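You operate a simulated robot arm through the tools that you are given. There is no shell and no other tool. Be economical: measure what you need, move in short steps, check, and stop when the job is done.

Carry out the task below with a simulated robot arm. There is one attempt and no reset: what you move stays moved.

JOB
Fetch the blue coil from the folding table and set it on the top of the tension stand.

It is judged by the outcome, as a careful person would: the job done as asked, and still so three seconds after it is handed in. It fails if anything else is knocked over, pushed out of place, dropped, spilled or broken.

ROBOT AND FRAMES
A 6-joint arm with a two-finger parallel gripper on a trunk, on a base that drives. Base frame: it is fixed to the floor where the robot stands at the start and does not move with it; the origin is under the middle of the robot, x ahead of it, y to its left, z up. Readings come in cm, degrees, newtons and seconds.
Its first joint turns from -166.0 to 166.0 degrees. Places, roughly: top of the tension stand [80, 210, 110]. Payload 3.43 kg.
The tool frame sits at the grasp point between the pads (the TCP): z along the fingers, y along the line on which they close. The tips reach 3.4 cm beyond it. The gripper opens to 12.8 cm. The fingers are 2.4 cm wide and 1.2 cm thick; the gripper's body (4.8 by 13 cm) begins 9.6 cm behind the TCP.
Orientation is that of the tool frame in the base frame, as [roll, pitch, yaw] about the fixed x, y, z axes, in that order (R = Rz(yaw) Ry(pitch) Rx(roll)). With the fingers straight down and closing along the base's y, the tool's x points along the base's -x, its y along +y and its z along -z.

CONTROLS
- The arm moves only by the tool arm_command. Its argument "motion" is a list of rows, each a list of 7 numbers: the closure, from 0 (fully open) to 1 (shut), then the shift along the base's x, y, z in units of 30 mm (1.0 is 30 mm), then the turn, a rotation vector about the base's x, y, z in units of 8 degrees (1.0 is 8 degrees). In form: [[jaw, dx, dy, dz, ax, ay, az], ...]. A call has 1 to 12 rows; each row shifts and turns the commanded pose from where the row before left it. A call with a number of a shift or a turn outside -1 to 1 is refused whole. Rows are played at 5 a second. More than 5 cm and 8.6 degrees between two rows, or a gripper value outside its range, and nothing of the call is played. A pose out of reach is approached as far as the arm can. The call stops where the force on the tool passes 40 N (or 10 N more than at its start, if that is more) or the arm is blocked; 0.2 s more then pass. The fingers move at their own pace (about 15.3 cm/s each) and stop on an object; they squeeze with about 30 N. The grip force told is the motor's: it shows also when the fingers shut on nothing. Time passes only in rows, and 0.2 s behind the last, so rows that do not move let the fingers close. The reply holds the time, the measured pose of the TCP, the force on the tool along the base axes, the opening and the grip force, in the units named above and with some noise.
- Cameras (640 x 400 px; columns grow to the right, rows downward): "scene" is now at [17.1, 20.02, 121.65]; the picture's right is [-0.22, -0.97, 0.00], its down [-0.39, 0.09, -0.92] and it looks along [0.89, -0.20, -0.40] (base axes); focal length 258 px, centre (320, 200). "wrist" rides on the gripper at [7.6, -1.1, -16] in the tool frame; the picture's right is [0.15, 0.99, 0.00], its down [-0.88, 0.13, -0.46] and it looks along [-0.45, 0.07, 0.89] (tool axes); focal length 234 px, centre (320, 200). There is no depth. A picture from a camera that has moved, and an enlarged one, comes with that camera's place and axes in the base frame and with its lens.
- grab_frame(camera): a new picture of that camera. No time passes.
- roll_base(legs): drives the robot by 1 to 6 legs, each [ahead, left, turn to the left] in cm, cm and degrees, along the robot's own axes; the way and the turn of a leg run together, so that a leg with both is an arc; at most 150 cm and 180 degrees a leg. The arm and the cameras ride along, it lands a little off, and it stops where it bumps. It gives what a move gives.
- turn_head(pan, tilt): turns the head with the scene camera to pan (to the left, within 143 degrees either way) and tilt (down, from -29 to 69), counted from straight ahead of the robot. It gives what a move gives.
- inspect(camera, box): a new picture of the part [left, top, right, bottom] of that camera's present view, enlarged. No time passes.
- finish_job(): hands the job in; it is judged then, once.

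Work in short steps. Places have to be worked out from the pictures, the camera data and where the tool is seen: move nearer, look again, correct. Check each grasp and each placing, and mend what went wrong. You have 120 turns and 90 pictures in all, those below and enlarged ones among them. Open the gripper and draw the arm clear of the work before you hand the job in, unless the task says otherwise; then end with one line.

The tools are called after "Emit:" by a JSON object that holds its "fn" and its "kwargs". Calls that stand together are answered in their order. arm_command: Moves the arm, as the interface text tells. Its arguments: {"type":"object","properties":{"motion":{"type":"array"}},"required":["motion"]} The other tools are called the same way: roll_base (legs) drives the base; turn_head (pan, tilt) turns the head that bears the scene camera; grab_frame (camera) takes a picture; inspect (camera, box) takes an enlarged picture of a part of a camera's view; finish_job () hands the job in.

At the start:

```text
time: 0.0
position: [68.19, 24.76, 99.23]
tcp_rot: [180.0, 0.0, -180.0]
wrist_force: [0.2, -0.3, -0.8]
opening: 12.8
gripper_force: 0.1
robot x, y, heading: [0.17, 0.35, 0.1]
head pan, tilt: [-12.8, 23.4]
```

scene: 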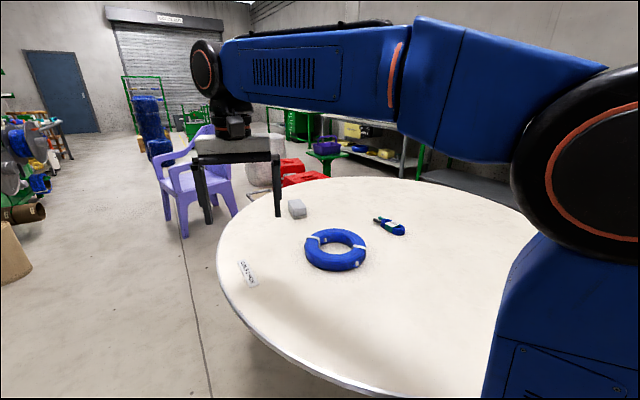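
wrist: 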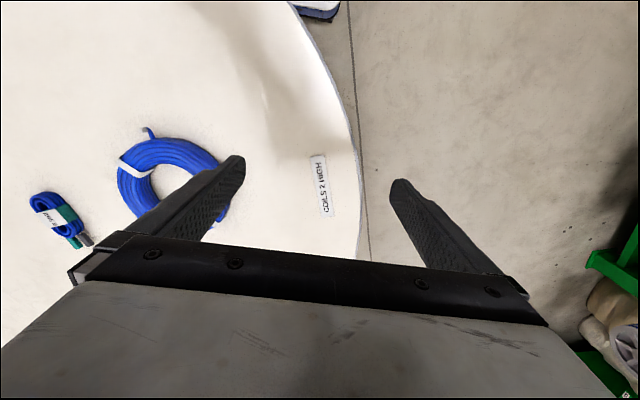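

The coil looks to be near (81, 1), on the table. I'll enlarge it, the tags and the surroundings before moving.

Emit:
{"fn": "inspect", "kwargs": {"camera": "scene", "box": [220, 180, 440, 300]}}

Emit:
{"fn": "inspect", "kwargs": {"camera": "wrist", "box": [0, 80, 360, 280]}}

Emit:
{"fn": "turn_head", "kwargs": {"pan": 65, "tilt": 10}}

Emit:
{"fn": "grab_frame", "kwargs": {"camera": "scene"}}

```text
2.91 times, centred on (330, 240) of scene
camera zoom: at [17.1, 20.02, 121.65], right [-0.22, -0.97, 0.0], down [-0.39, 0.09, -0.92], along [0.89, -0.2, -0.4], focal length 751 px, centre (291, 84)
```

zoom: 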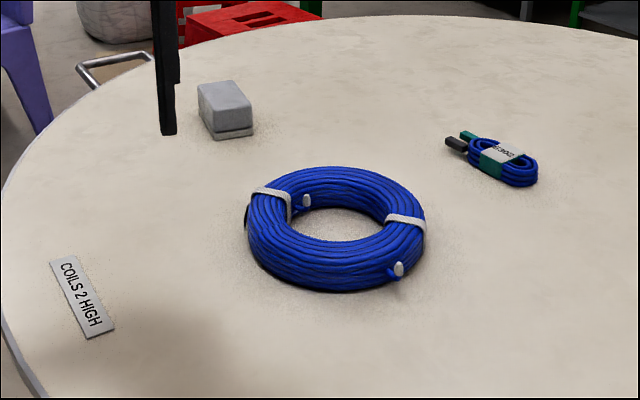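

```text
1.78 times, centred on (180, 180) of wrist
camera zoom: at [60.75, 23.58, 115.14], right [-0.15, 0.99, 0.0], down [0.88, 0.13, 0.46], along [0.45, 0.07, -0.89], focal length 416 px, centre (569, 236)
```

zoom: 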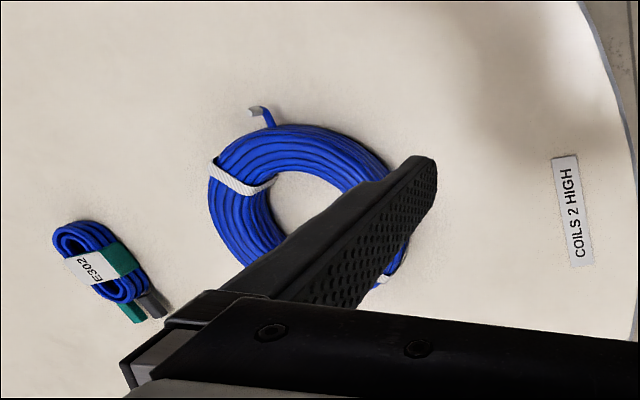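

```text
time: 1.5
position: [68.13, 24.63, 99.3]
tcp_rot: [-179.9, 0.0, 179.9]
wrist_force: [0.1, -0.4, 0.1]
opening: 12.79
gripper_force: 0.1
robot x, y, heading: [-0.13, 0.1, 0.0]
head pan, tilt: [65.0, 10.0]
```

```text
85 pictures are left
camera scene: at [12.02, 30.5, 123.82], right [0.91, -0.42, 0.0], down [-0.07, -0.16, -0.98], along [0.42, 0.89, -0.17], focal length 258 px, centre (320, 200)
```

scene: 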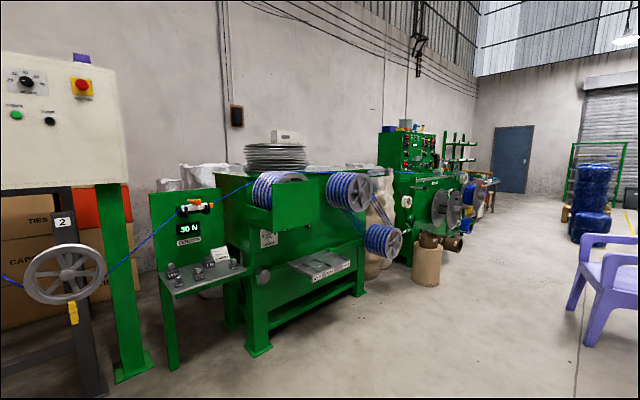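

The stand should project near pixel (302,173), the top of the green capstan cabinet. I'll look closer at it.

Emit:
{"fn": "inspect", "kwargs": {"camera": "scene", "box": [140, 110, 420, 290]}}

Emit:
{"fn": "inspect", "kwargs": {"camera": "scene", "box": [230, 125, 350, 195]}}

```text
2.22 times, centred on (280, 200) of scene
camera zoom: at [12.02, 30.5, 123.82], right [0.91, -0.42, 0.0], down [-0.07, -0.16, -0.98], along [0.42, 0.89, -0.17], focal length 574 px, centre (409, 200)
```

zoom: 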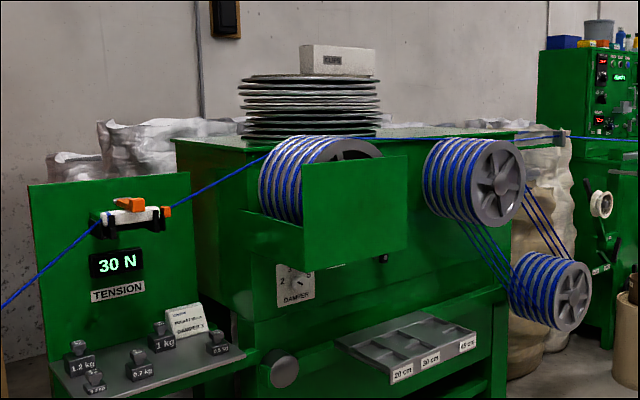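

```text
5.33 times, centred on (290, 160) of scene
camera zoom: at [12.02, 30.5, 123.82], right [0.91, -0.42, 0.0], down [-0.07, -0.16, -0.98], along [0.42, 0.89, -0.17], focal length 1377 px, centre (480, 413)
```

zoom: 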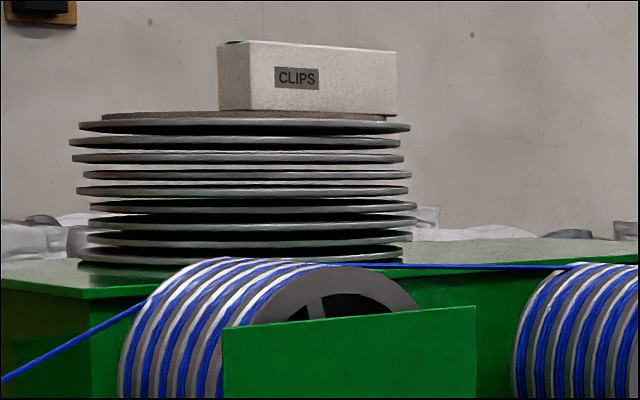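

The stand top is open to the right of a plate stack, with a cable running along its front edge. First the coil: I'll move the tool above it and view it with the wrist camera.

Emit:
{"fn": "arm_command", "kwargs": {"motion": [[0, 0, -0.9, 0, 0, 0, 0], [0, 0, -0.9, 0, 0, 0, 0], [0, 0, -0.9, 0, 0, 0, 0], [0, 0, -0.9, 0, 0, 0, 0], [0, 0, -0.9, 0, 0, 0, 0], [0, 0, -0.9, 0, 0, 0, 0], [0, 0, -0.9, 0, 0, 0, 0], [0, 0, -0.9, 0, 0, 0, 0]]}}

Emit:
{"fn": "grab_frame", "kwargs": {"camera": "wrist"}}

Emit:
{"fn": "turn_head", "kwargs": {"pan": 0, "tilt": 35}}

Emit:
{"fn": "grab_frame", "kwargs": {"camera": "scene"}}

```text
time: 3.3
position: [68.24, 3.07, 99.22]
tcp_rot: [179.9, 0.0, -180.0]
wrist_force: [-0.8, -0.3, 0.8]
opening: 12.83
gripper_force: 0.1
robot x, y, heading: [-0.16, 0.12, 0.1]
head pan, tilt: [65.0, 10.0]
```

```text
82 pictures are left
camera wrist: at [60.77, 1.95, 115.16], right [-0.15, 0.99, 0.0], down [0.88, 0.13, 0.46], along [0.45, 0.07, -0.89], focal length 234 px, centre (320, 200)
```

wrist: 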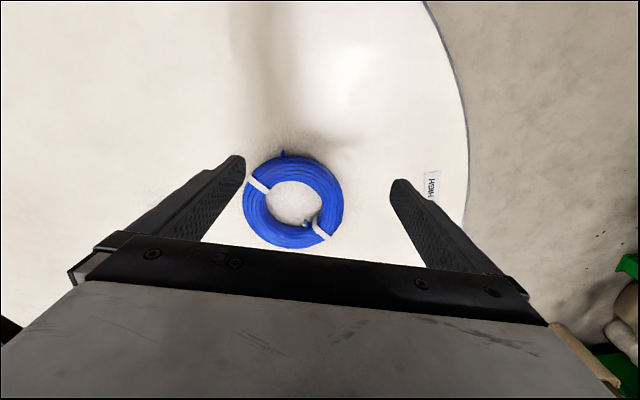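

```text
time: 4.7
position: [68.26, 3.11, 99.39]
tcp_rot: [180.0, 0.0, 180.0]
wrist_force: [-0.5, -0.7, 0.5]
opening: 12.81
gripper_force: 0.1
robot x, y, heading: [0.03, 0.5, 0.1]
head pan, tilt: [0.0, 35.0]
```

```text
81 pictures are left
camera scene: at [16.89, 22.08, 119.82], right [0.0, -1.0, 0.0], down [-0.57, 0.0, -0.82], along [0.82, 0.0, -0.57], focal length 258 px, centre (320, 200)
```

scene: 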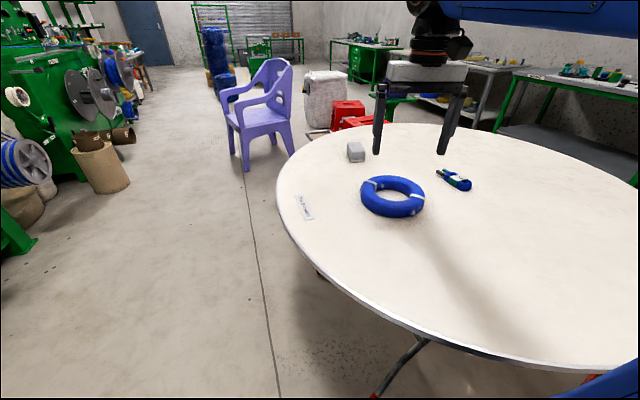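

Both views put the coil centre at about (81.7, 0.2), outer diameter about 19 cm and hole about 10 cm. The +y/-x part of the ring is clear of ties and tails, so I'll grip there: turn 20°, centre over (79.2, 7.0), and come down part way.

Emit:
{"fn": "arm_command", "kwargs": {"motion": [[0.2, 0.73, 0.26, 0, 0, 0, 0.5], [0.2, 0.73, 0.26, 0, 0, 0, 0.5], [0.2, 0.73, 0.26, 0, 0, 0, 0.5], [0.2, 0.73, 0.26, 0, 0, 0, 0.5], [0.2, 0.73, 0.26, 0, 0, 0, 0.5], [0.2, 0, 0, -0.9, 0, 0, 0], [0.2, 0, 0, -0.9, 0, 0, 0], [0.2, 0, 0, -0.9, 0, 0, 0], [0.2, 0, 0, -0.9, 0, 0, 0], [0.2, 0, 0, -0.7, 0, 0, 0]]}}

Emit:
{"fn": "grab_frame", "kwargs": {"camera": "wrist"}}

Emit:
{"fn": "inspect", "kwargs": {"camera": "scene", "box": [300, 110, 500, 235]}}

```text
time: 6.9
position: [79.14, 7.11, 86.39]
tcp_rot: [-180.0, 0.1, -160.0]
wrist_force: [0.3, 0.2, 1.1]
opening: 10.25
gripper_force: 0.0
robot x, y, heading: [-0.28, 0.24, 0.0]
head pan, tilt: [0.0, 35.0]
```

```text
80 pictures are left
camera wrist: at [72.52, 3.39, 102.22], right [-0.48, 0.88, 0.0], down [0.78, 0.42, 0.46], along [0.4, 0.22, -0.89], focal length 234 px, centre (320, 200)
```

wrist: 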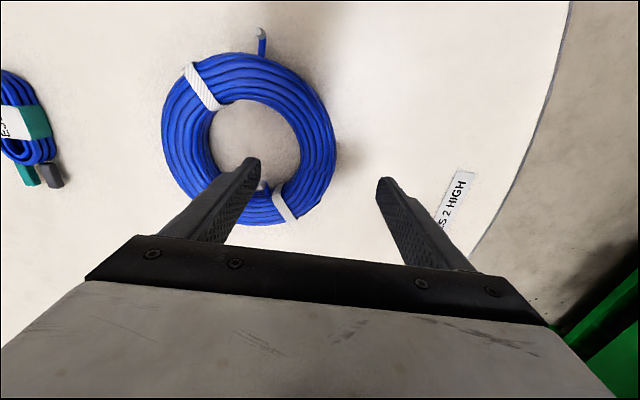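

```text
3.20 times, centred on (400, 172) of scene
camera zoom: at [16.88, 22.08, 119.81], right [0.0, -1.0, 0.0], down [-0.57, 0.0, -0.82], along [0.82, 0.0, -0.57], focal length 826 px, centre (64, 288)
```

zoom: 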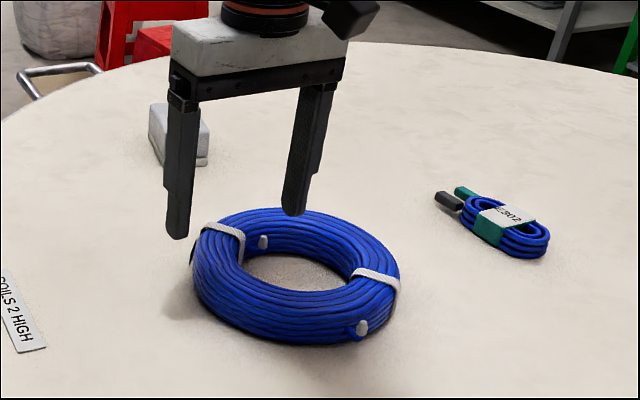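

Alignment with the ring tube looks right (centre re-measured at (81.6, -0.1)). I'll go down to z about 78.3 with the fingers straddling the tube.

Emit:
{"fn": "arm_command", "kwargs": {"motion": [[0.2, 0, -0.1, -0.9, 0, 0, 0], [0.2, 0, 0, -0.9, 0, 0, 0], [0.2, 0, 0, -0.6, 0, 0, 0], [0.2, 0, 0, -0.3, 0, 0, 0]]}}

Emit:
{"fn": "inspect", "kwargs": {"camera": "scene", "box": [320, 130, 460, 230]}}

Emit:
{"fn": "grab_frame", "kwargs": {"camera": "wrist"}}

```text
time: 7.9
position: [79.16, 6.77, 78.17]
tcp_rot: [180.0, 0.0, -160.0]
wrist_force: [0.4, -0.4, -0.5]
opening: 10.26
gripper_force: 0.0
robot x, y, heading: [-0.38, 0.21, 0.0]
head pan, tilt: [0.0, 35.0]
```

```text
4.00 times, centred on (390, 180) of scene
camera zoom: at [16.89, 22.08, 119.81], right [0.0, -1.0, 0.0], down [-0.57, 0.0, -0.82], along [0.82, 0.0, -0.57], focal length 1033 px, centre (40, 280)
```

zoom: 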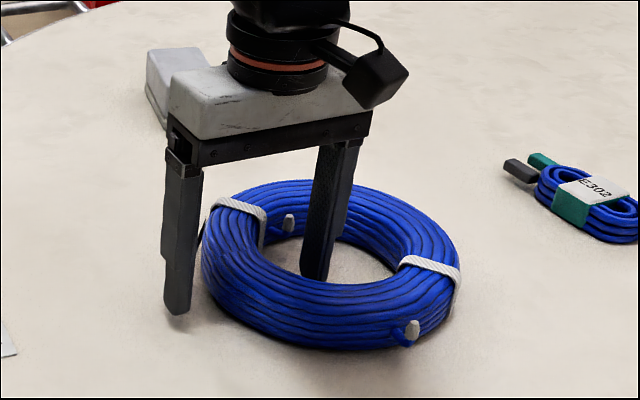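

```text
77 pictures are left
camera wrist: at [72.54, 3.09, 94.15], right [-0.48, 0.88, 0.0], down [0.78, 0.42, 0.46], along [0.4, 0.22, -0.89], focal length 234 px, centre (320, 200)
```

wrist: 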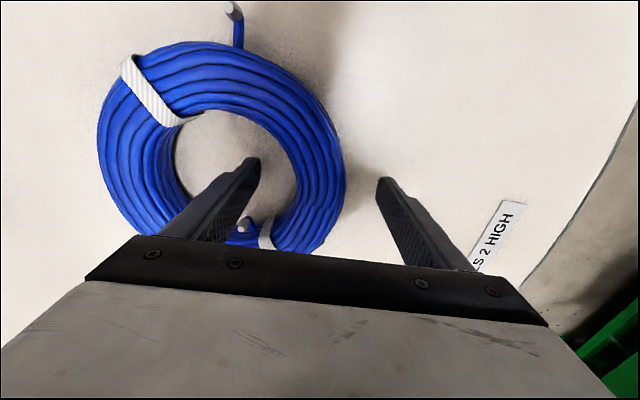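

The fingers straddle the tube cleanly, the inner one in the hole. Closing now.

Emit:
{"fn": "arm_command", "kwargs": {"motion": [[0.4, 0, 0, 0, 0, 0, 0], [0.6, 0, 0, 0, 0, 0, 0], [1, 0, 0, 0, 0, 0, 0], [1, 0, 0, 0, 0, 0, 0], [1, 0, 0, 0, 0, 0, 0]]}}

Emit:
{"fn": "grab_frame", "kwargs": {"camera": "wrist"}}

```text
time: 9.1
position: [79.04, 6.67, 78.21]
tcp_rot: [179.9, 0.0, -159.9]
wrist_force: [1.9, 0.7, 0.0]
opening: 3.88
gripper_force: 29.8
robot x, y, heading: [-0.1, 0.21, -0.2]
head pan, tilt: [0.0, 35.0]
```

```text
76 pictures are left
camera wrist: at [72.56, 3.1, 94.17], right [-0.48, 0.88, 0.0], down [0.78, 0.42, 0.46], along [0.4, 0.22, -0.89], focal length 234 px, centre (320, 200)
```

wrist: 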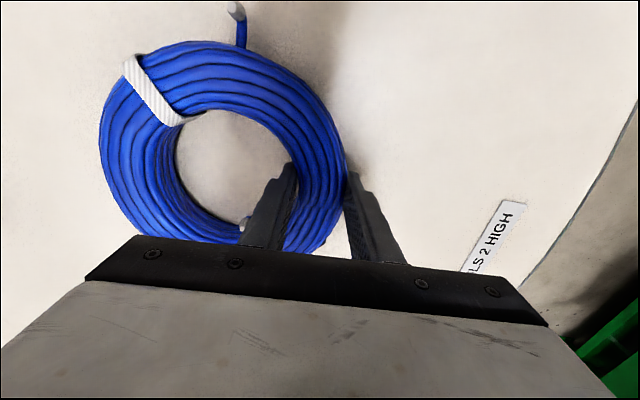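

Gripped at 3.9 cm opening with 30 N. I'll lift slowly and check that it holds.

Emit:
{"fn": "arm_command", "kwargs": {"motion": [[1, 0, 0, 0.2, 0, 0, 0], [1, 0, 0, 0.3, 0, 0, 0], [1, 0, 0, 0.5, 0, 0, 0], [1, 0, 0, 0.6, 0, 0, 0], [1, 0, 0, 0.6, 0, 0, 0], [1, 0, 0, 0.6, 0, 0, 0], [1, 0, 0, 0.6, 0, 0, 0], [1, 0, 0, 0, 0, 0, 0]]}}

Emit:
{"fn": "grab_frame", "kwargs": {"camera": "scene"}}

Emit:
{"fn": "grab_frame", "kwargs": {"camera": "wrist"}}

```text
time: 10.9
position: [79.19, 6.67, 88.45]
tcp_rot: [180.0, 0.0, -160.0]
wrist_force: [0.3, -0.5, -5.0]
opening: 3.8
gripper_force: 29.9
robot x, y, heading: [0.43, 0.14, -0.1]
head pan, tilt: [0.0, 35.0]
```

```text
75 pictures are left
camera scene: at [16.91, 22.08, 119.81], right [0.0, -1.0, 0.0], down [-0.57, 0.0, -0.82], along [0.82, 0.0, -0.57], focal length 258 px, centre (320, 200)
```

scene: 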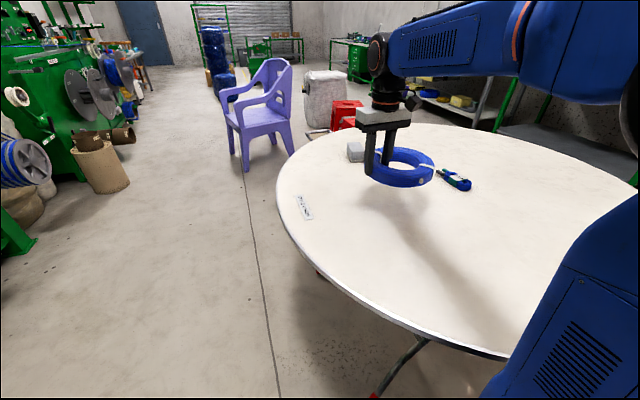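

```text
74 pictures are left
camera wrist: at [72.55, 3.04, 104.35], right [-0.48, 0.88, 0.0], down [0.78, 0.42, 0.46], along [0.4, 0.22, -0.89], focal length 234 px, centre (320, 200)
```

wrist: 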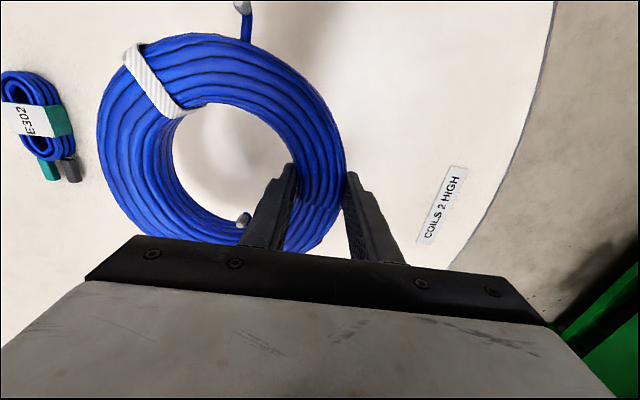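

The coil hangs level and firm (about 5 N). I'll raise it well above the stand's height and draw it in a bit for driving.

Emit:
{"fn": "arm_command", "kwargs": {"motion": [[1, -0.3, 0, 0.9, 0, 0, 0], [1, -0.5, 0, 0.9, 0, 0, 0], [1, -0.5, 0, 0.9, 0, 0, 0], [1, -0.5, 0, 0.9, 0, 0, 0], [1, -0.5, 0, 0.9, 0, 0, 0], [1, -0.5, 0, 0.9, 0, 0, 0], [1, -0.5, 0, 0.9, 0, 0, 0], [1, -0.5, 0, 0.9, 0, 0, 0], [1, -0.5, 0, 0.9, 0, 0, 0], [1, -0.5, 0, 0.9, 0, 0, 0], [1, -0.5, 0, 0.9, 0, 0, 0], [1, 0, 0, 0.9, 0, 0, 0]]}}

Emit:
{"fn": "roll_base", "kwargs": {"legs": [[0, 60, 0], [0, 0, 60]]}}

Emit:
{"fn": "turn_head", "kwargs": {"pan": 10, "tilt": 12}}

Emit:
{"fn": "grab_frame", "kwargs": {"camera": "scene"}}

```text
time: 13.5
position: [63.24, 6.64, 117.2]
tcp_rot: [180.0, 0.3, -160.0]
wrist_force: [0.0, -0.1, -5.6]
opening: 3.79
gripper_force: 30.2
out of reach, approached as far as the arm can: row 11, 12
robot x, y, heading: [0.12, 0.24, -0.5]
head pan, tilt: [0.0, 35.0]
```

```text
time: 19.5
position: [25.78, 118.43, 117.18]
tcp_rot: [-179.9, 0.3, -100.0]
wrist_force: [-0.2, -0.1, -5.5]
opening: 3.81
gripper_force: 29.9
robot x, y, heading: [-0.15, 60.49, 60.0]
head pan, tilt: [0.0, 35.0]
```

```text
time: 20.4
position: [25.75, 118.32, 117.25]
tcp_rot: [179.9, 0.3, -100.0]
wrist_force: [0.5, 0.3, -5.9]
opening: 3.8
gripper_force: 30.3
robot x, y, heading: [0.04, 60.01, 59.8]
head pan, tilt: [10.0, 12.0]
```

```text
73 pictures are left
camera scene: at [-11.94, 86.98, 123.49], right [0.94, -0.34, 0.0], down [-0.07, -0.2, -0.98], along [0.33, 0.92, -0.21], focal length 258 px, centre (320, 200)
```

scene: 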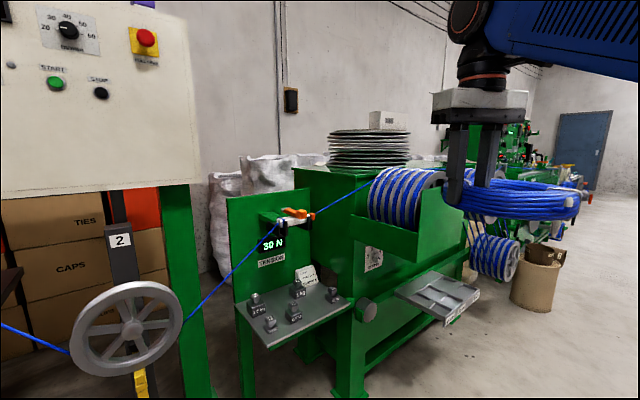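

The stand is ahead; the arm holds the coil steady. I'll drive across in front of the stand, staying about 45 cm clear of the table edge, and face it squarely from (85, 80), then look.

Emit:
{"fn": "roll_base", "kwargs": {"legs": [[59.8, -63.6, 0], [0, 0, 30]]}}

Emit:
{"fn": "turn_head", "kwargs": {"pan": 0, "tilt": 10}}

Emit:
{"fn": "grab_frame", "kwargs": {"camera": "scene"}}

Emit:
{"fn": "grab_frame", "kwargs": {"camera": "wrist"}}

```text
time: 26.5
position: [78.92, 143.48, 117.11]
tcp_rot: [180.0, 0.2, -70.1]
wrist_force: [0.2, -0.6, -5.1]
opening: 3.82
gripper_force: 30.2
robot x, y, heading: [85.64, 79.99, 90.2]
head pan, tilt: [10.0, 12.0]
```

```text
time: 27.2
position: [78.83, 143.32, 117.19]
tcp_rot: [179.9, 0.3, -70.2]
wrist_force: [0.5, 0.0, -5.6]
opening: 3.83
gripper_force: 30.1
robot x, y, heading: [85.15, 79.72, 90.2]
head pan, tilt: [0.0, 10.0]
```

```text
72 pictures are left
camera scene: at [63.51, 97.5, 123.82], right [1.0, 0.0, 0.0], down [0.0, -0.17, -0.98], along [0.0, 0.98, -0.17], focal length 258 px, centre (320, 200)
```

scene: 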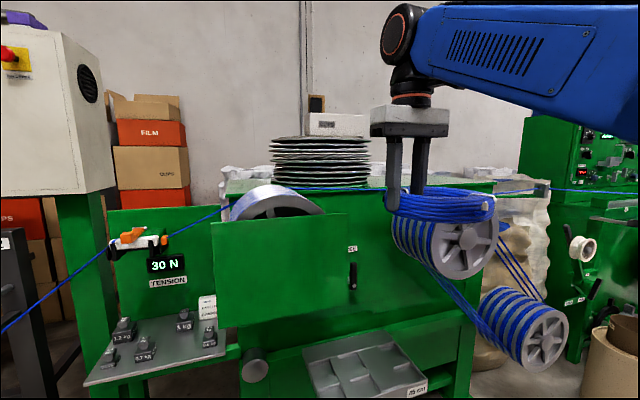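

```text
71 pictures are left
camera wrist: at [82.68, 136.59, 133.05], right [-0.88, -0.47, 0.0], down [-0.42, 0.78, 0.46], along [-0.22, 0.41, -0.89], focal length 234 px, centre (320, 200)
```

wrist: 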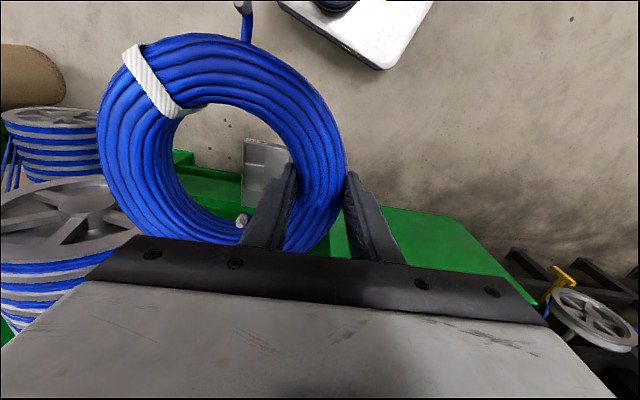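

The stand's top spans roughly x 17–144 and the right part (x about 95–140) behind the cable is free. The cable and wheel tops look to be near z 113, so I need more height; I'll test how high the arm goes here while turning the coil to point ahead.

Emit:
{"fn": "arm_command", "kwargs": {"motion": [[1, 0, 0, 0.5, 0, 0, 0.5], [1, 0, 0, 0.5, 0, 0, 0.5], [1, 0, 0, 0.5, 0, 0, 0.5], [1, 0, 0, 0.5, 0, 0, 0.5], [1, 0, 0, 0.5, 0, 0, 0.5], [1, 0, 0, 0.5, 0, 0, 0.5]]}}

```text
time: 28.6
position: [78.66, 143.81, 117.46]
tcp_rot: [-179.9, 0.6, -46.2]
wrist_force: [0.1, -0.2, -6.1]
opening: 3.79
gripper_force: 30.0
out of reach, approached as far as the arm can: row 1, 2, 3, 4, 5, 6
robot x, y, heading: [85.72, 80.03, 90.1]
head pan, tilt: [0.0, 10.0]
```

The height saturates at 117.4 at this radius. I'll try nearer to the robot, where the elbow is higher.

Emit:
{"fn": "arm_command", "kwargs": {"motion": [[1, 0, -0.7, 0, 0, 0, 0], [1, 0, -0.7, 0, 0, 0, 0], [1, 0, -0.7, 0, 0, 0, 0], [1, 0, -0.7, 0, 0, 0, 0], [1, 0, -0.7, 0.2, 0, 0, 0], [1, 0, -0.7, 0.5, 0, 0, 0], [1, 0, 0, 0.7, 0, 0, 0], [1, 0, 0, 0.7, 0, 0, 0]]}}

Emit:
{"fn": "grab_frame", "kwargs": {"camera": "scene"}}

```text
time: 30.4
position: [78.17, 132.35, 116.04]
tcp_rot: [-179.9, 0.6, -46.2]
wrist_force: [1.0, 0.8, -5.6]
opening: 3.82
gripper_force: 29.9
out of reach, approached as far as the arm can: row 2, 3, 4, 5, 6, 7, 8
robot x, y, heading: [85.56, 79.88, 89.8]
head pan, tilt: [0.0, 10.0]
```

```text
70 pictures are left
camera scene: at [63.51, 97.5, 123.82], right [1.0, 0.0, 0.0], down [0.0, -0.17, -0.98], along [0.0, 0.98, -0.17], focal length 258 px, centre (320, 200)
```

scene: 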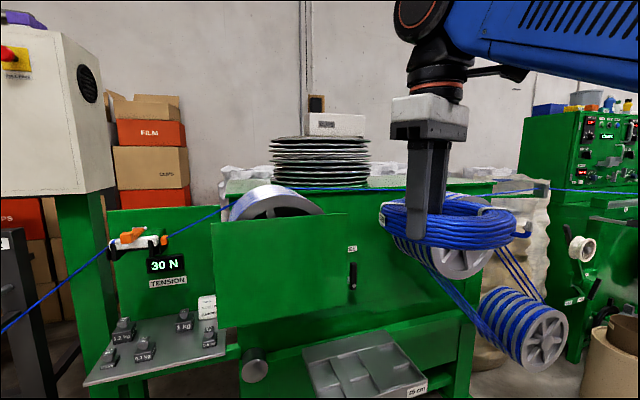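

Nearer is lower, so height should grow with radius. Triangulation gives guard front at y≈156 with top z≈111, and the right wheel hub at (102,162,100) with top z≈112. I'll turn the robot away into free space to test maximum height at longer radius.

Emit:
{"fn": "roll_base", "kwargs": {"legs": [[0, 0, -70]]}}

Emit:
{"fn": "grab_frame", "kwargs": {"camera": "scene"}}

```text
time: 33.9
position: [132.09, 104.7, 116.08]
tcp_rot: [-179.9, 0.6, -116.3]
wrist_force: [-0.7, 0.4, -5.4]
opening: 3.82
gripper_force: 30.3
robot x, y, heading: [85.65, 80.04, 19.6]
head pan, tilt: [0.0, 10.0]
```

```text
69 pictures are left
camera scene: at [94.35, 106.67, 123.82], right [0.34, -0.94, 0.0], down [-0.16, -0.06, -0.98], along [0.93, 0.33, -0.17], focal length 258 px, centre (320, 200)
```

scene: 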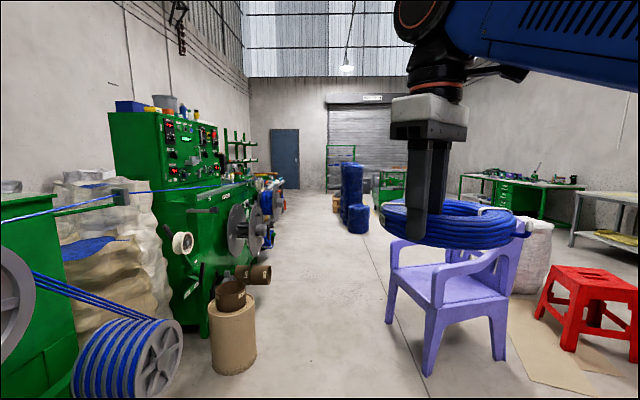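

Free space here. Extend outward along the radius with a rising command to learn the ceiling.

Emit:
{"fn": "arm_command", "kwargs": {"motion": [[1, 0.83, 0.44, 0.1, 0, 0, 0], [1, 0.83, 0.44, 0.2, 0, 0, 0], [1, 0.83, 0.44, 0.2, 0, 0, 0], [1, 0.83, 0.44, 0.2, 0, 0, 0], [1, 0.83, 0.44, 0.2, 0, 0, 0], [1, 0.83, 0.44, 0.2, 0, 0, 0], [1, 0.83, 0.44, 0.2, 0, 0, 0], [1, 0, 0, 0.3, 0, 0, 0], [1, 0, 0, 0.3, 0, 0, 0], [1, 0, 0, 0.3, 0, 0, 0]]}}

```text
time: 36.1
position: [149.42, 113.87, 117.48]
tcp_rot: [-179.7, 0.9, -116.3]
wrist_force: [0.8, -1.3, -5.6]
opening: 3.82
gripper_force: 30.1
out of reach, approached as far as the arm can: row 4, 5, 6, 7, 8, 9, 10
robot x, y, heading: [85.5, 80.44, 19.5]
head pan, tilt: [0.0, 10.0]
```

Ceiling about 117.5 also at r=72. I'll extend to r≈87 to see whether the placing height (about 114.5) is reachable there.

Emit:
{"fn": "arm_command", "kwargs": {"motion": [[1, 0.83, 0.44, 0, 0, 0, 0], [1, 0.83, 0.44, 0, 0, 0, 0], [1, 0.83, 0.44, 0, 0, 0, 0], [1, 0, 0, 0, 0, 0, 0]]}}

Emit:
{"fn": "arm_command", "kwargs": {"motion": [[1, 0.83, 0.44, 0, 0, 0, 0], [1, 0.83, 0.44, 0, 0, 0, 0], [1, 0, 0, 0, 0, 0, 0]]}}

```text
time: 37.1
position: [156.77, 117.56, 116.11]
tcp_rot: [-179.7, 0.9, -116.4]
wrist_force: [0.2, 0.0, -5.6]
opening: 3.8
gripper_force: 30.5
out of reach, approached as far as the arm can: row 1, 2, 3
robot x, y, heading: [85.38, 79.92, 19.5]
head pan, tilt: [0.0, 10.0]
```

```text
time: 37.9
position: [161.33, 119.91, 114.59]
tcp_rot: [-179.8, 0.8, -116.3]
wrist_force: [0.4, -0.3, -5.7]
opening: 3.82
gripper_force: 29.5
out of reach, approached as far as the arm can: row 1, 2
robot x, y, heading: [85.22, 79.73, 19.6]
head pan, tilt: [0.0, 10.0]
```

The limit is the wrist bend: ceiling peaks at about 117.5 near r≈68 and still gives 114.6 at r≈86, enough to place. Tilting the tool tips outward should give extra height for crossing the cable. I'll pull in, turn the coil to point straight ahead, then tilt about 12° while raising.

Emit:
{"fn": "arm_command", "kwargs": {"motion": [[1, -0.55, -0.29, 0, 0, 0, 0.72], [1, -0.55, -0.29, 0, 0, 0, 0.72], [1, -0.55, -0.29, 0, 0, 0, 0.72], [1, -0.55, -0.29, 0, 0, 0, 0.72], [1, -0.55, -0.29, 0, 0, 0, 0.72], [1, -0.55, -0.29, 0, 0, 0, 0.72], [1, -0.55, -0.29, 0, 0, 0, 0.72], [1, -0.55, -0.29, 0, 0, 0, 0.72]]}}

Emit:
{"fn": "arm_command", "kwargs": {"motion": [[1, 0, 0, 0, 0.1, -0.283, 0], [1, 0, 0, 0.2, 0.1, -0.283, 0], [1, 0, 0, 0.4, 0.1, -0.283, 0], [1, 0, 0, 0.4, 0.1, -0.283, 0], [1, 0, 0, 0.4, 0.1, -0.283, 0], [1, 0, 0, 0.4, 0, 0, 0], [1, 0, 0, 0.4, 0, 0, 0], [1, 0, 0, 0.4, 0, 0, 0]]}}

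Emit:
{"fn": "grab_frame", "kwargs": {"camera": "scene"}}

```text
time: 39.7
position: [147.99, 113.12, 114.53]
tcp_rot: [180.0, 0.6, -70.2]
wrist_force: [0.2, 0.0, -6.3]
opening: 3.83
gripper_force: 29.9
robot x, y, heading: [85.54, 80.0, 19.7]
head pan, tilt: [0.0, 10.0]
```

```text
time: 41.5
position: [148.07, 113.0, 122.34]
tcp_rot: [-168.0, 0.5, -70.1]
wrist_force: [-0.2, 0.0, -6.8]
opening: 3.81
gripper_force: 29.9
robot x, y, heading: [85.36, 80.01, 19.8]
head pan, tilt: [0.0, 10.0]
```

```text
68 pictures are left
camera scene: at [94.36, 106.68, 123.82], right [0.34, -0.94, 0.0], down [-0.16, -0.06, -0.98], along [0.93, 0.33, -0.17], focal length 258 px, centre (320, 200)
```

scene: 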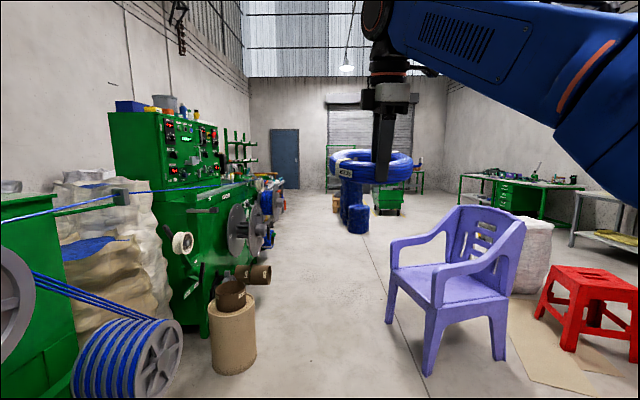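

Now at z=122.3 with 12° tilt, coil bottom about 118, clear of the 112 cable. I'll shift so the arm lines up with x≈112 and turn back to face the stand, then look down with the wrist camera.

Emit:
{"fn": "roll_base", "kwargs": {"legs": [[34.5, -12.3, 0], [0, 0, 70.3]]}}

Emit:
{"fn": "grab_frame", "kwargs": {"camera": "wrist"}}

Emit:
{"fn": "grab_frame", "kwargs": {"camera": "scene"}}

```text
time: 46.9
position: [112.52, 150.42, 122.39]
tcp_rot: [-168.0, 0.5, 0.1]
wrist_force: [-0.2, -0.4, -5.9]
opening: 3.8
gripper_force: 30.1
robot x, y, heading: [122.14, 80.21, 89.9]
head pan, tilt: [0.0, 10.0]
```

```text
67 pictures are left
camera wrist: at [120.34, 148.15, 138.02], right [0.15, -0.97, -0.21], down [-0.88, -0.22, 0.43], along [-0.46, 0.12, -0.88], focal length 234 px, centre (320, 200)
```

wrist: 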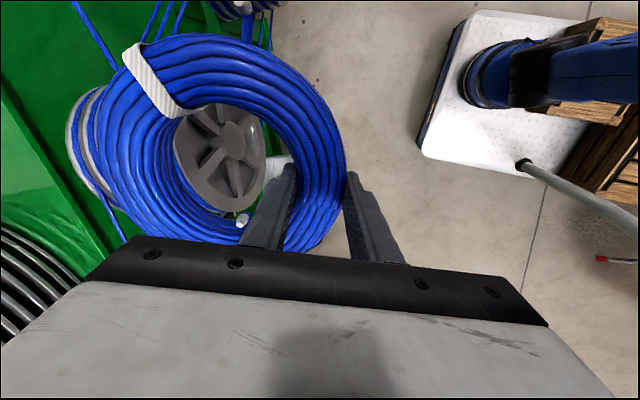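

```text
66 pictures are left
camera scene: at [100.39, 97.66, 123.82], right [1.0, 0.0, 0.0], down [0.0, -0.17, -0.98], along [0.0, 0.98, -0.17], focal length 258 px, centre (320, 200)
```

scene: 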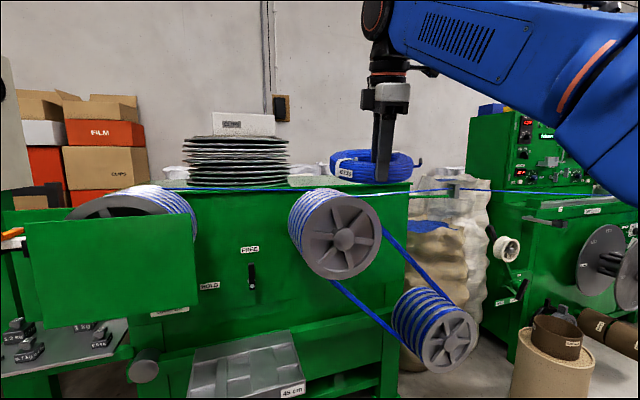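

Base front edge is about 40 cm ahead of its centre; the coil clears everything at this height. Free top spans x≈85–140. I'll creep forward 20 cm and look down with the wrist camera.

Emit:
{"fn": "roll_base", "kwargs": {"legs": [[20, 0, 0]]}}

Emit:
{"fn": "grab_frame", "kwargs": {"camera": "wrist"}}

Emit:
{"fn": "turn_head", "kwargs": {"pan": 0, "tilt": 45}}

Emit:
{"fn": "grab_frame", "kwargs": {"camera": "scene"}}

```text
time: 48.5
position: [112.47, 170.42, 122.35]
tcp_rot: [-168.0, 0.5, 0.1]
wrist_force: [1.3, -0.4, -6.1]
opening: 3.8
gripper_force: 29.8
robot x, y, heading: [122.32, 99.89, 90.0]
head pan, tilt: [0.0, 10.0]
```

```text
65 pictures are left
camera wrist: at [120.38, 168.08, 138.02], right [0.15, -0.97, -0.21], down [-0.88, -0.22, 0.43], along [-0.46, 0.12, -0.88], focal length 234 px, centre (320, 200)
```

wrist: 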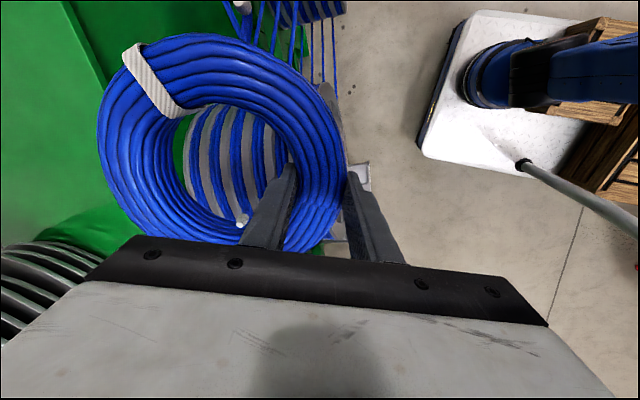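

```text
time: 49.5
position: [112.55, 170.26, 122.4]
tcp_rot: [-168.0, 0.6, 0.1]
wrist_force: [-0.1, -0.3, -6.1]
opening: 3.8
gripper_force: 29.6
robot x, y, heading: [122.46, 100.16, 90.0]
head pan, tilt: [0.0, 45.0]
```

```text
64 pictures are left
camera scene: at [100.42, 116.43, 118.33], right [1.0, 0.0, 0.0], down [0.0, -0.71, -0.71], along [0.0, 0.71, -0.71], focal length 258 px, centre (320, 200)
```

scene: 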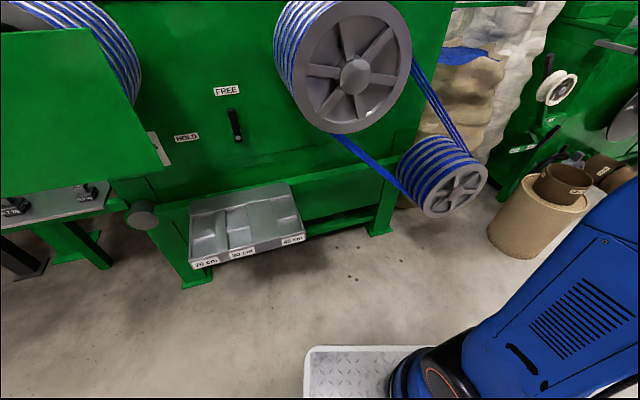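

I need the front edge of the stand top and the cable; I'll enlarge the left part of the wrist view.

Emit:
{"fn": "inspect", "kwargs": {"camera": "wrist", "box": [0, 0, 320, 260]}}

Emit:
{"fn": "turn_head", "kwargs": {"pan": 0, "tilt": 5}}

Emit:
{"fn": "grab_frame", "kwargs": {"camera": "scene"}}

```text
1.54 times, centred on (160, 130) of wrist
camera zoom: at [120.37, 168.08, 138.02], right [0.15, -0.97, -0.21], down [-0.88, -0.22, 0.43], along [-0.46, 0.12, -0.88], focal length 360 px, centre (566, 308)
```

zoom: 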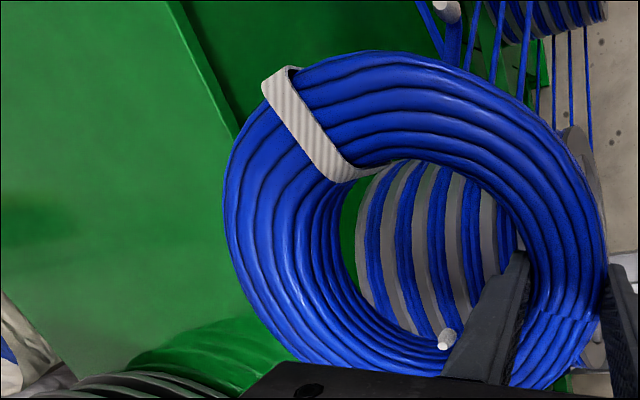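

```text
time: 50.5
position: [112.49, 170.3, 122.37]
tcp_rot: [-168.0, 0.5, 0.1]
wrist_force: [0.2, -0.5, -6.1]
opening: 3.83
gripper_force: 30.1
robot x, y, heading: [122.48, 99.98, 89.7]
head pan, tilt: [0.0, 5.0]
```

```text
62 pictures are left
camera scene: at [100.42, 117.48, 124.62], right [1.0, 0.0, 0.0], down [0.0, -0.09, -1.0], along [0.0, 1.0, -0.09], focal length 258 px, centre (320, 200)
```

scene: 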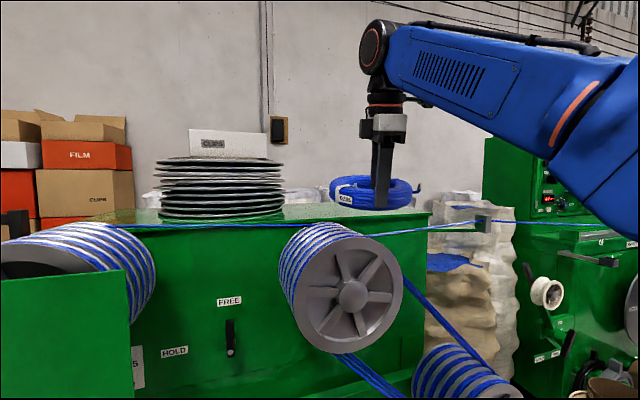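

The stand is turned about 14°: its front edge runs near y ≈ 202+0.25(x−119), front-right corner ≈ (138, 206), top z ≈ 110–112; plate stack centre ≈ (64, 211), radius 22. Target coil centre ≈ (115, 215). I'll move the base forward part way and check clearances.

Emit:
{"fn": "roll_base", "kwargs": {"legs": [[14, 0, 0]]}}

Emit:
{"fn": "turn_head", "kwargs": {"pan": -10, "tilt": 40}}

Emit:
{"fn": "grab_frame", "kwargs": {"camera": "scene"}}

Emit:
{"fn": "grab_frame", "kwargs": {"camera": "wrist"}}

```text
time: 51.9
position: [112.59, 184.34, 122.44]
tcp_rot: [-168.0, 0.5, 0.1]
wrist_force: [-0.4, -0.5, -6.5]
opening: 3.78
gripper_force: 29.7
robot x, y, heading: [122.37, 114.33, 89.9]
head pan, tilt: [0.0, 5.0]
```

```text
time: 52.9
position: [112.57, 184.32, 122.34]
tcp_rot: [-168.0, 0.5, 0.1]
wrist_force: [-0.2, 0.2, -4.7]
opening: 3.79
gripper_force: 30.3
robot x, y, heading: [122.01, 114.14, 90.0]
head pan, tilt: [-10.0, 40.0]
```

```text
61 pictures are left
camera scene: at [101.92, 130.7, 119.06], right [0.98, -0.18, 0.0], down [-0.11, -0.63, -0.77], along [0.13, 0.75, -0.64], focal length 258 px, centre (320, 200)
```

scene: 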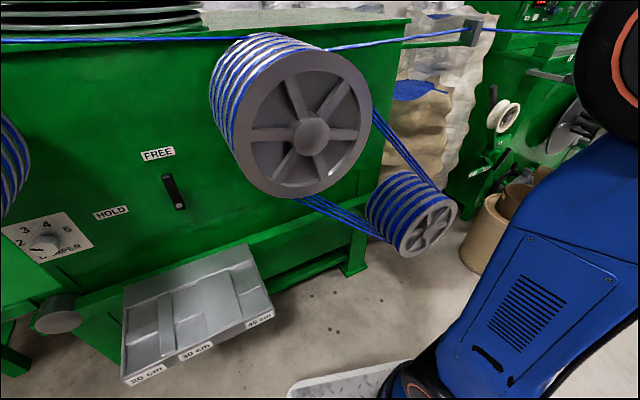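

```text
60 pictures are left
camera wrist: at [120.42, 182.11, 138.01], right [0.15, -0.97, -0.21], down [-0.88, -0.22, 0.43], along [-0.46, 0.12, -0.88], focal length 234 px, centre (320, 200)
```

wrist: 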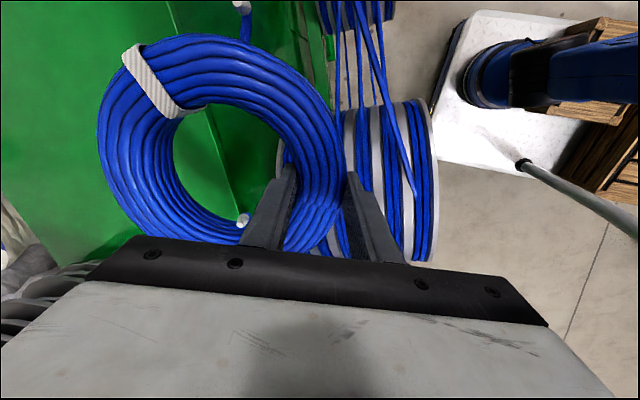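

Base has ample room. The top-edge line checks out (y≈203 at x≈120, top z≈111). Move forward another 14 cm.

Emit:
{"fn": "roll_base", "kwargs": {"legs": [[14, 0, 0]]}}

Emit:
{"fn": "grab_frame", "kwargs": {"camera": "wrist"}}

Emit:
{"fn": "turn_head", "kwargs": {"pan": 0, "tilt": 15}}

Emit:
{"fn": "grab_frame", "kwargs": {"camera": "scene"}}

```text
time: 54.2
position: [112.48, 198.27, 122.29]
tcp_rot: [-168.1, 0.5, 0.2]
wrist_force: [-0.3, 0.1, -6.5]
opening: 3.79
gripper_force: 30.0
robot x, y, heading: [122.12, 128.02, 90.0]
head pan, tilt: [-10.0, 40.0]
```

```text
59 pictures are left
camera wrist: at [120.33, 196.09, 138.01], right [0.15, -0.97, -0.21], down [-0.88, -0.23, 0.43], along [-0.46, 0.12, -0.88], focal length 234 px, centre (320, 200)
```

wrist: 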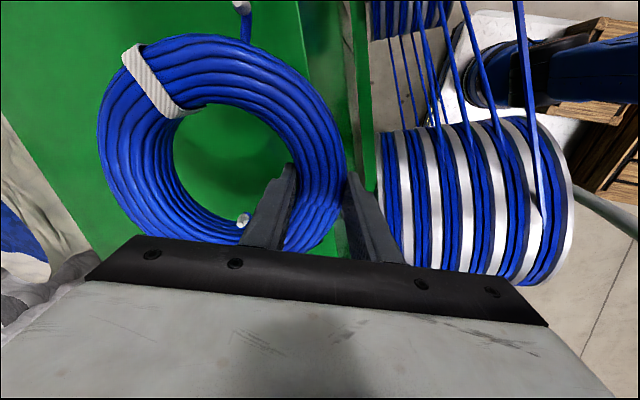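

```text
time: 55.1
position: [112.37, 198.28, 122.29]
tcp_rot: [-168.0, 0.5, 0.2]
wrist_force: [-0.1, -0.3, -6.1]
opening: 3.83
gripper_force: 30.0
robot x, y, heading: [122.3, 128.2, 90.1]
head pan, tilt: [0.0, 15.0]
```

```text
58 pictures are left
camera scene: at [100.44, 145.62, 123.0], right [1.0, 0.0, 0.0], down [0.0, -0.26, -0.97], along [0.0, 0.97, -0.26], focal length 258 px, centre (320, 200)
```

scene: 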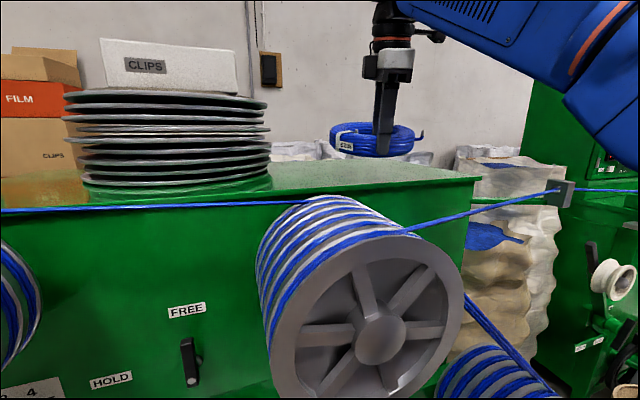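

Coil is over the top already, wire and wheel cleared. Move to TCP ≈ (115, 208.7), still tilted, then start levelling and lowering to z≈118.

Emit:
{"fn": "arm_command", "kwargs": {"motion": [[1, 0.22, 0.87, 0, 0, 0, 0], [1, 0.22, 0.87, 0, 0, 0, 0], [1, 0.22, 0.87, 0, 0, 0, 0], [1, 0.22, 0.87, 0, 0, 0, 0], [1, 0, 0, -0.3, -0.3, 0, 0], [1, 0, 0, -0.3, -0.3, 0, 0], [1, 0, 0, -0.4, -0.3, 0, 0], [1, 0, 0, -0.4, -0.2, 0, 0], [1, 0, 0, 0, 0, 0, 0]]}}

Emit:
{"fn": "grab_frame", "kwargs": {"camera": "wrist"}}

Emit:
{"fn": "grab_frame", "kwargs": {"camera": "scene"}}

```text
time: 57.1
position: [115.17, 208.78, 118.09]
tcp_rot: [-176.5, 0.7, 0.1]
wrist_force: [0.9, -0.2, -5.6]
opening: 3.77
gripper_force: 30.1
robot x, y, heading: [122.34, 128.31, 90.1]
head pan, tilt: [0.0, 15.0]
```

```text
57 pictures are left
camera wrist: at [122.96, 208.96, 133.88], right [0.15, -0.99, -0.06], down [-0.88, -0.16, 0.46], along [-0.46, -0.02, -0.89], focal length 234 px, centre (320, 200)
```

wrist: 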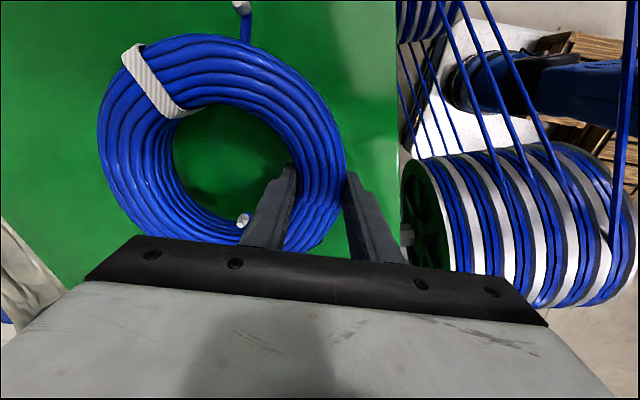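

```text
56 pictures are left
camera scene: at [100.44, 145.63, 123.01], right [1.0, 0.0, 0.0], down [0.0, -0.26, -0.97], along [0.0, 0.97, -0.26], focal length 258 px, centre (320, 200)
```

scene: 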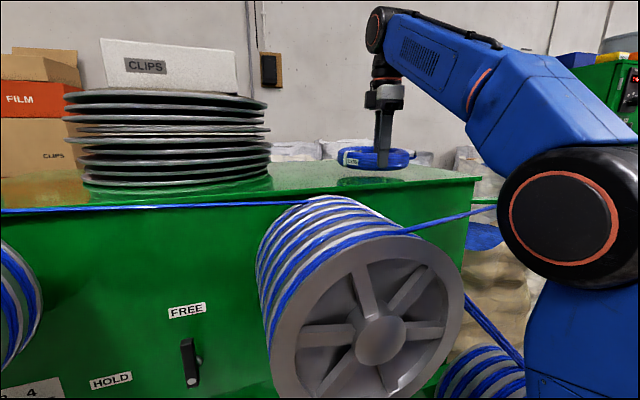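

Coil hovers well inside the edge. The arm's elbow joint looks low near the outgoing cable; I'll check that clearance before lowering more.

Emit:
{"fn": "turn_head", "kwargs": {"pan": -35, "tilt": 15}}

Emit:
{"fn": "grab_frame", "kwargs": {"camera": "scene"}}

Emit:
{"fn": "turn_head", "kwargs": {"pan": -45, "tilt": 45}}

Emit:
{"fn": "grab_frame", "kwargs": {"camera": "scene"}}

```text
time: 58.1
position: [115.05, 208.84, 118.0]
tcp_rot: [-176.6, 0.5, 0.2]
wrist_force: [-0.8, -0.1, -6.3]
opening: 3.76
gripper_force: 29.6
robot x, y, heading: [122.65, 128.34, 90.0]
head pan, tilt: [-35.0, 15.0]
```

```text
55 pictures are left
camera scene: at [105.79, 143.94, 123.01], right [0.82, -0.57, 0.0], down [-0.15, -0.21, -0.97], along [0.55, 0.79, -0.26], focal length 258 px, centre (320, 200)
```

scene: 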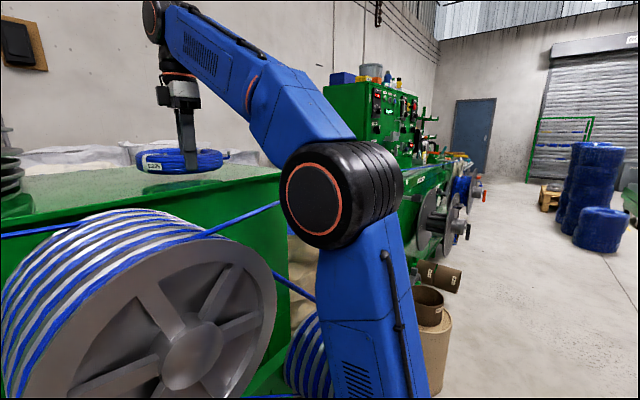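

```text
time: 59.0
position: [115.03, 208.82, 118.23]
tcp_rot: [-176.6, 0.6, 0.1]
wrist_force: [0.9, 0.1, -6.5]
opening: 3.8
gripper_force: 30.1
robot x, y, heading: [122.19, 127.92, 89.9]
head pan, tilt: [-45.0, 45.0]
```

```text
54 pictures are left
camera scene: at [106.19, 142.04, 118.33], right [0.71, -0.71, 0.0], down [-0.5, -0.5, -0.71], along [0.5, 0.5, -0.71], focal length 258 px, centre (320, 200)
```

scene: 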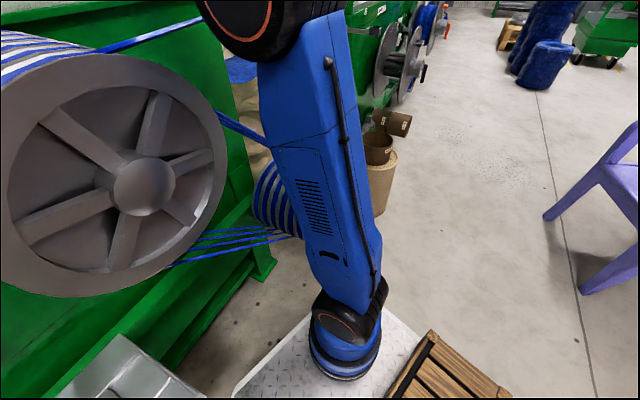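

Elbow face sits near (127, 172, 114), roughly 4–5 cm from the outgoing cable, and should hardly move for the rest. I'll level and lower in small steps, watching the force.

Emit:
{"fn": "arm_command", "kwargs": {"motion": [[1, 0, 0, -0.2, -0.15, 0, 0], [1, 0, 0, -0.2, -0.15, 0, 0], [1, 0, 0, -0.2, -0.13, 0, 0], [1, 0, 0, 0, 0, 0, 0]]}}

Emit:
{"fn": "turn_head", "kwargs": {"pan": -25, "tilt": 15}}

Emit:
{"fn": "grab_frame", "kwargs": {"camera": "scene"}}

Emit:
{"fn": "inspect", "kwargs": {"camera": "scene", "box": [160, 100, 360, 225]}}

```text
time: 60.0
position: [115.21, 208.46, 115.91]
tcp_rot: [-179.9, 0.7, 0.1]
wrist_force: [-6.0, -2.9, 28.5]
opening: 3.77
gripper_force: 29.8
out of reach, approached as far as the arm can: row 2
robot x, y, heading: [122.59, 128.31, 89.7]
head pan, tilt: [-45.0, 45.0]
```

```text
time: 61.0
position: [115.0, 208.49, 115.93]
tcp_rot: [-179.8, 0.6, 0.2]
wrist_force: [-7.1, -9.9, 28.3]
opening: 3.77
gripper_force: 29.7
robot x, y, heading: [122.09, 127.95, 90.0]
head pan, tilt: [-25.0, 15.0]
```

```text
53 pictures are left
camera scene: at [104.37, 144.59, 123.02], right [0.91, -0.42, 0.0], down [-0.11, -0.23, -0.97], along [0.41, 0.88, -0.26], focal length 258 px, centre (320, 200)
```

scene: 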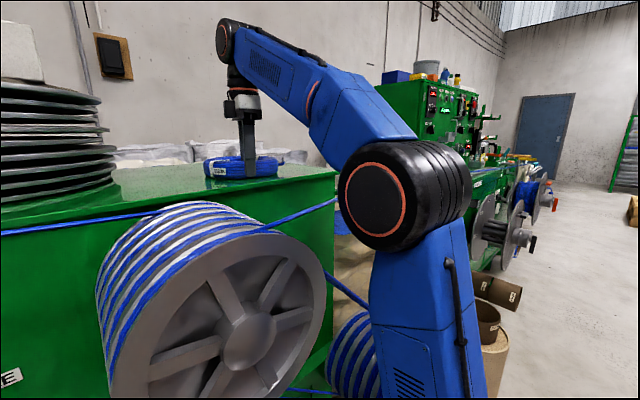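

```text
3.20 times, centred on (260, 162) of scene
camera zoom: at [104.37, 144.59, 123.02], right [0.91, -0.42, 0.0], down [-0.11, -0.23, -0.97], along [0.41, 0.88, -0.26], focal length 826 px, centre (512, 320)
```

zoom: 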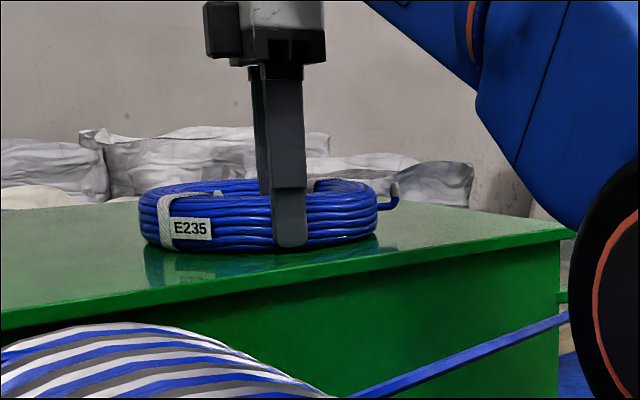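

The coil is down on the top (28 N upward, z 115.9, resting level). I'll ease the press slightly, then open the fingers moderately.

Emit:
{"fn": "arm_command", "kwargs": {"motion": [[1, 0, 0, 0.07, 0, 0, 0], [1, 0, 0, 0, 0, 0, 0]]}}

```text
time: 61.6
position: [115.1, 208.52, 115.82]
tcp_rot: [-179.8, 0.6, 0.1]
wrist_force: [-5.9, -11.5, 27.3]
opening: 3.72
gripper_force: 30.4
out of reach, approached as far as the arm can: row 1
robot x, y, heading: [122.51, 128.26, 89.8]
head pan, tilt: [-25.0, 15.0]
```

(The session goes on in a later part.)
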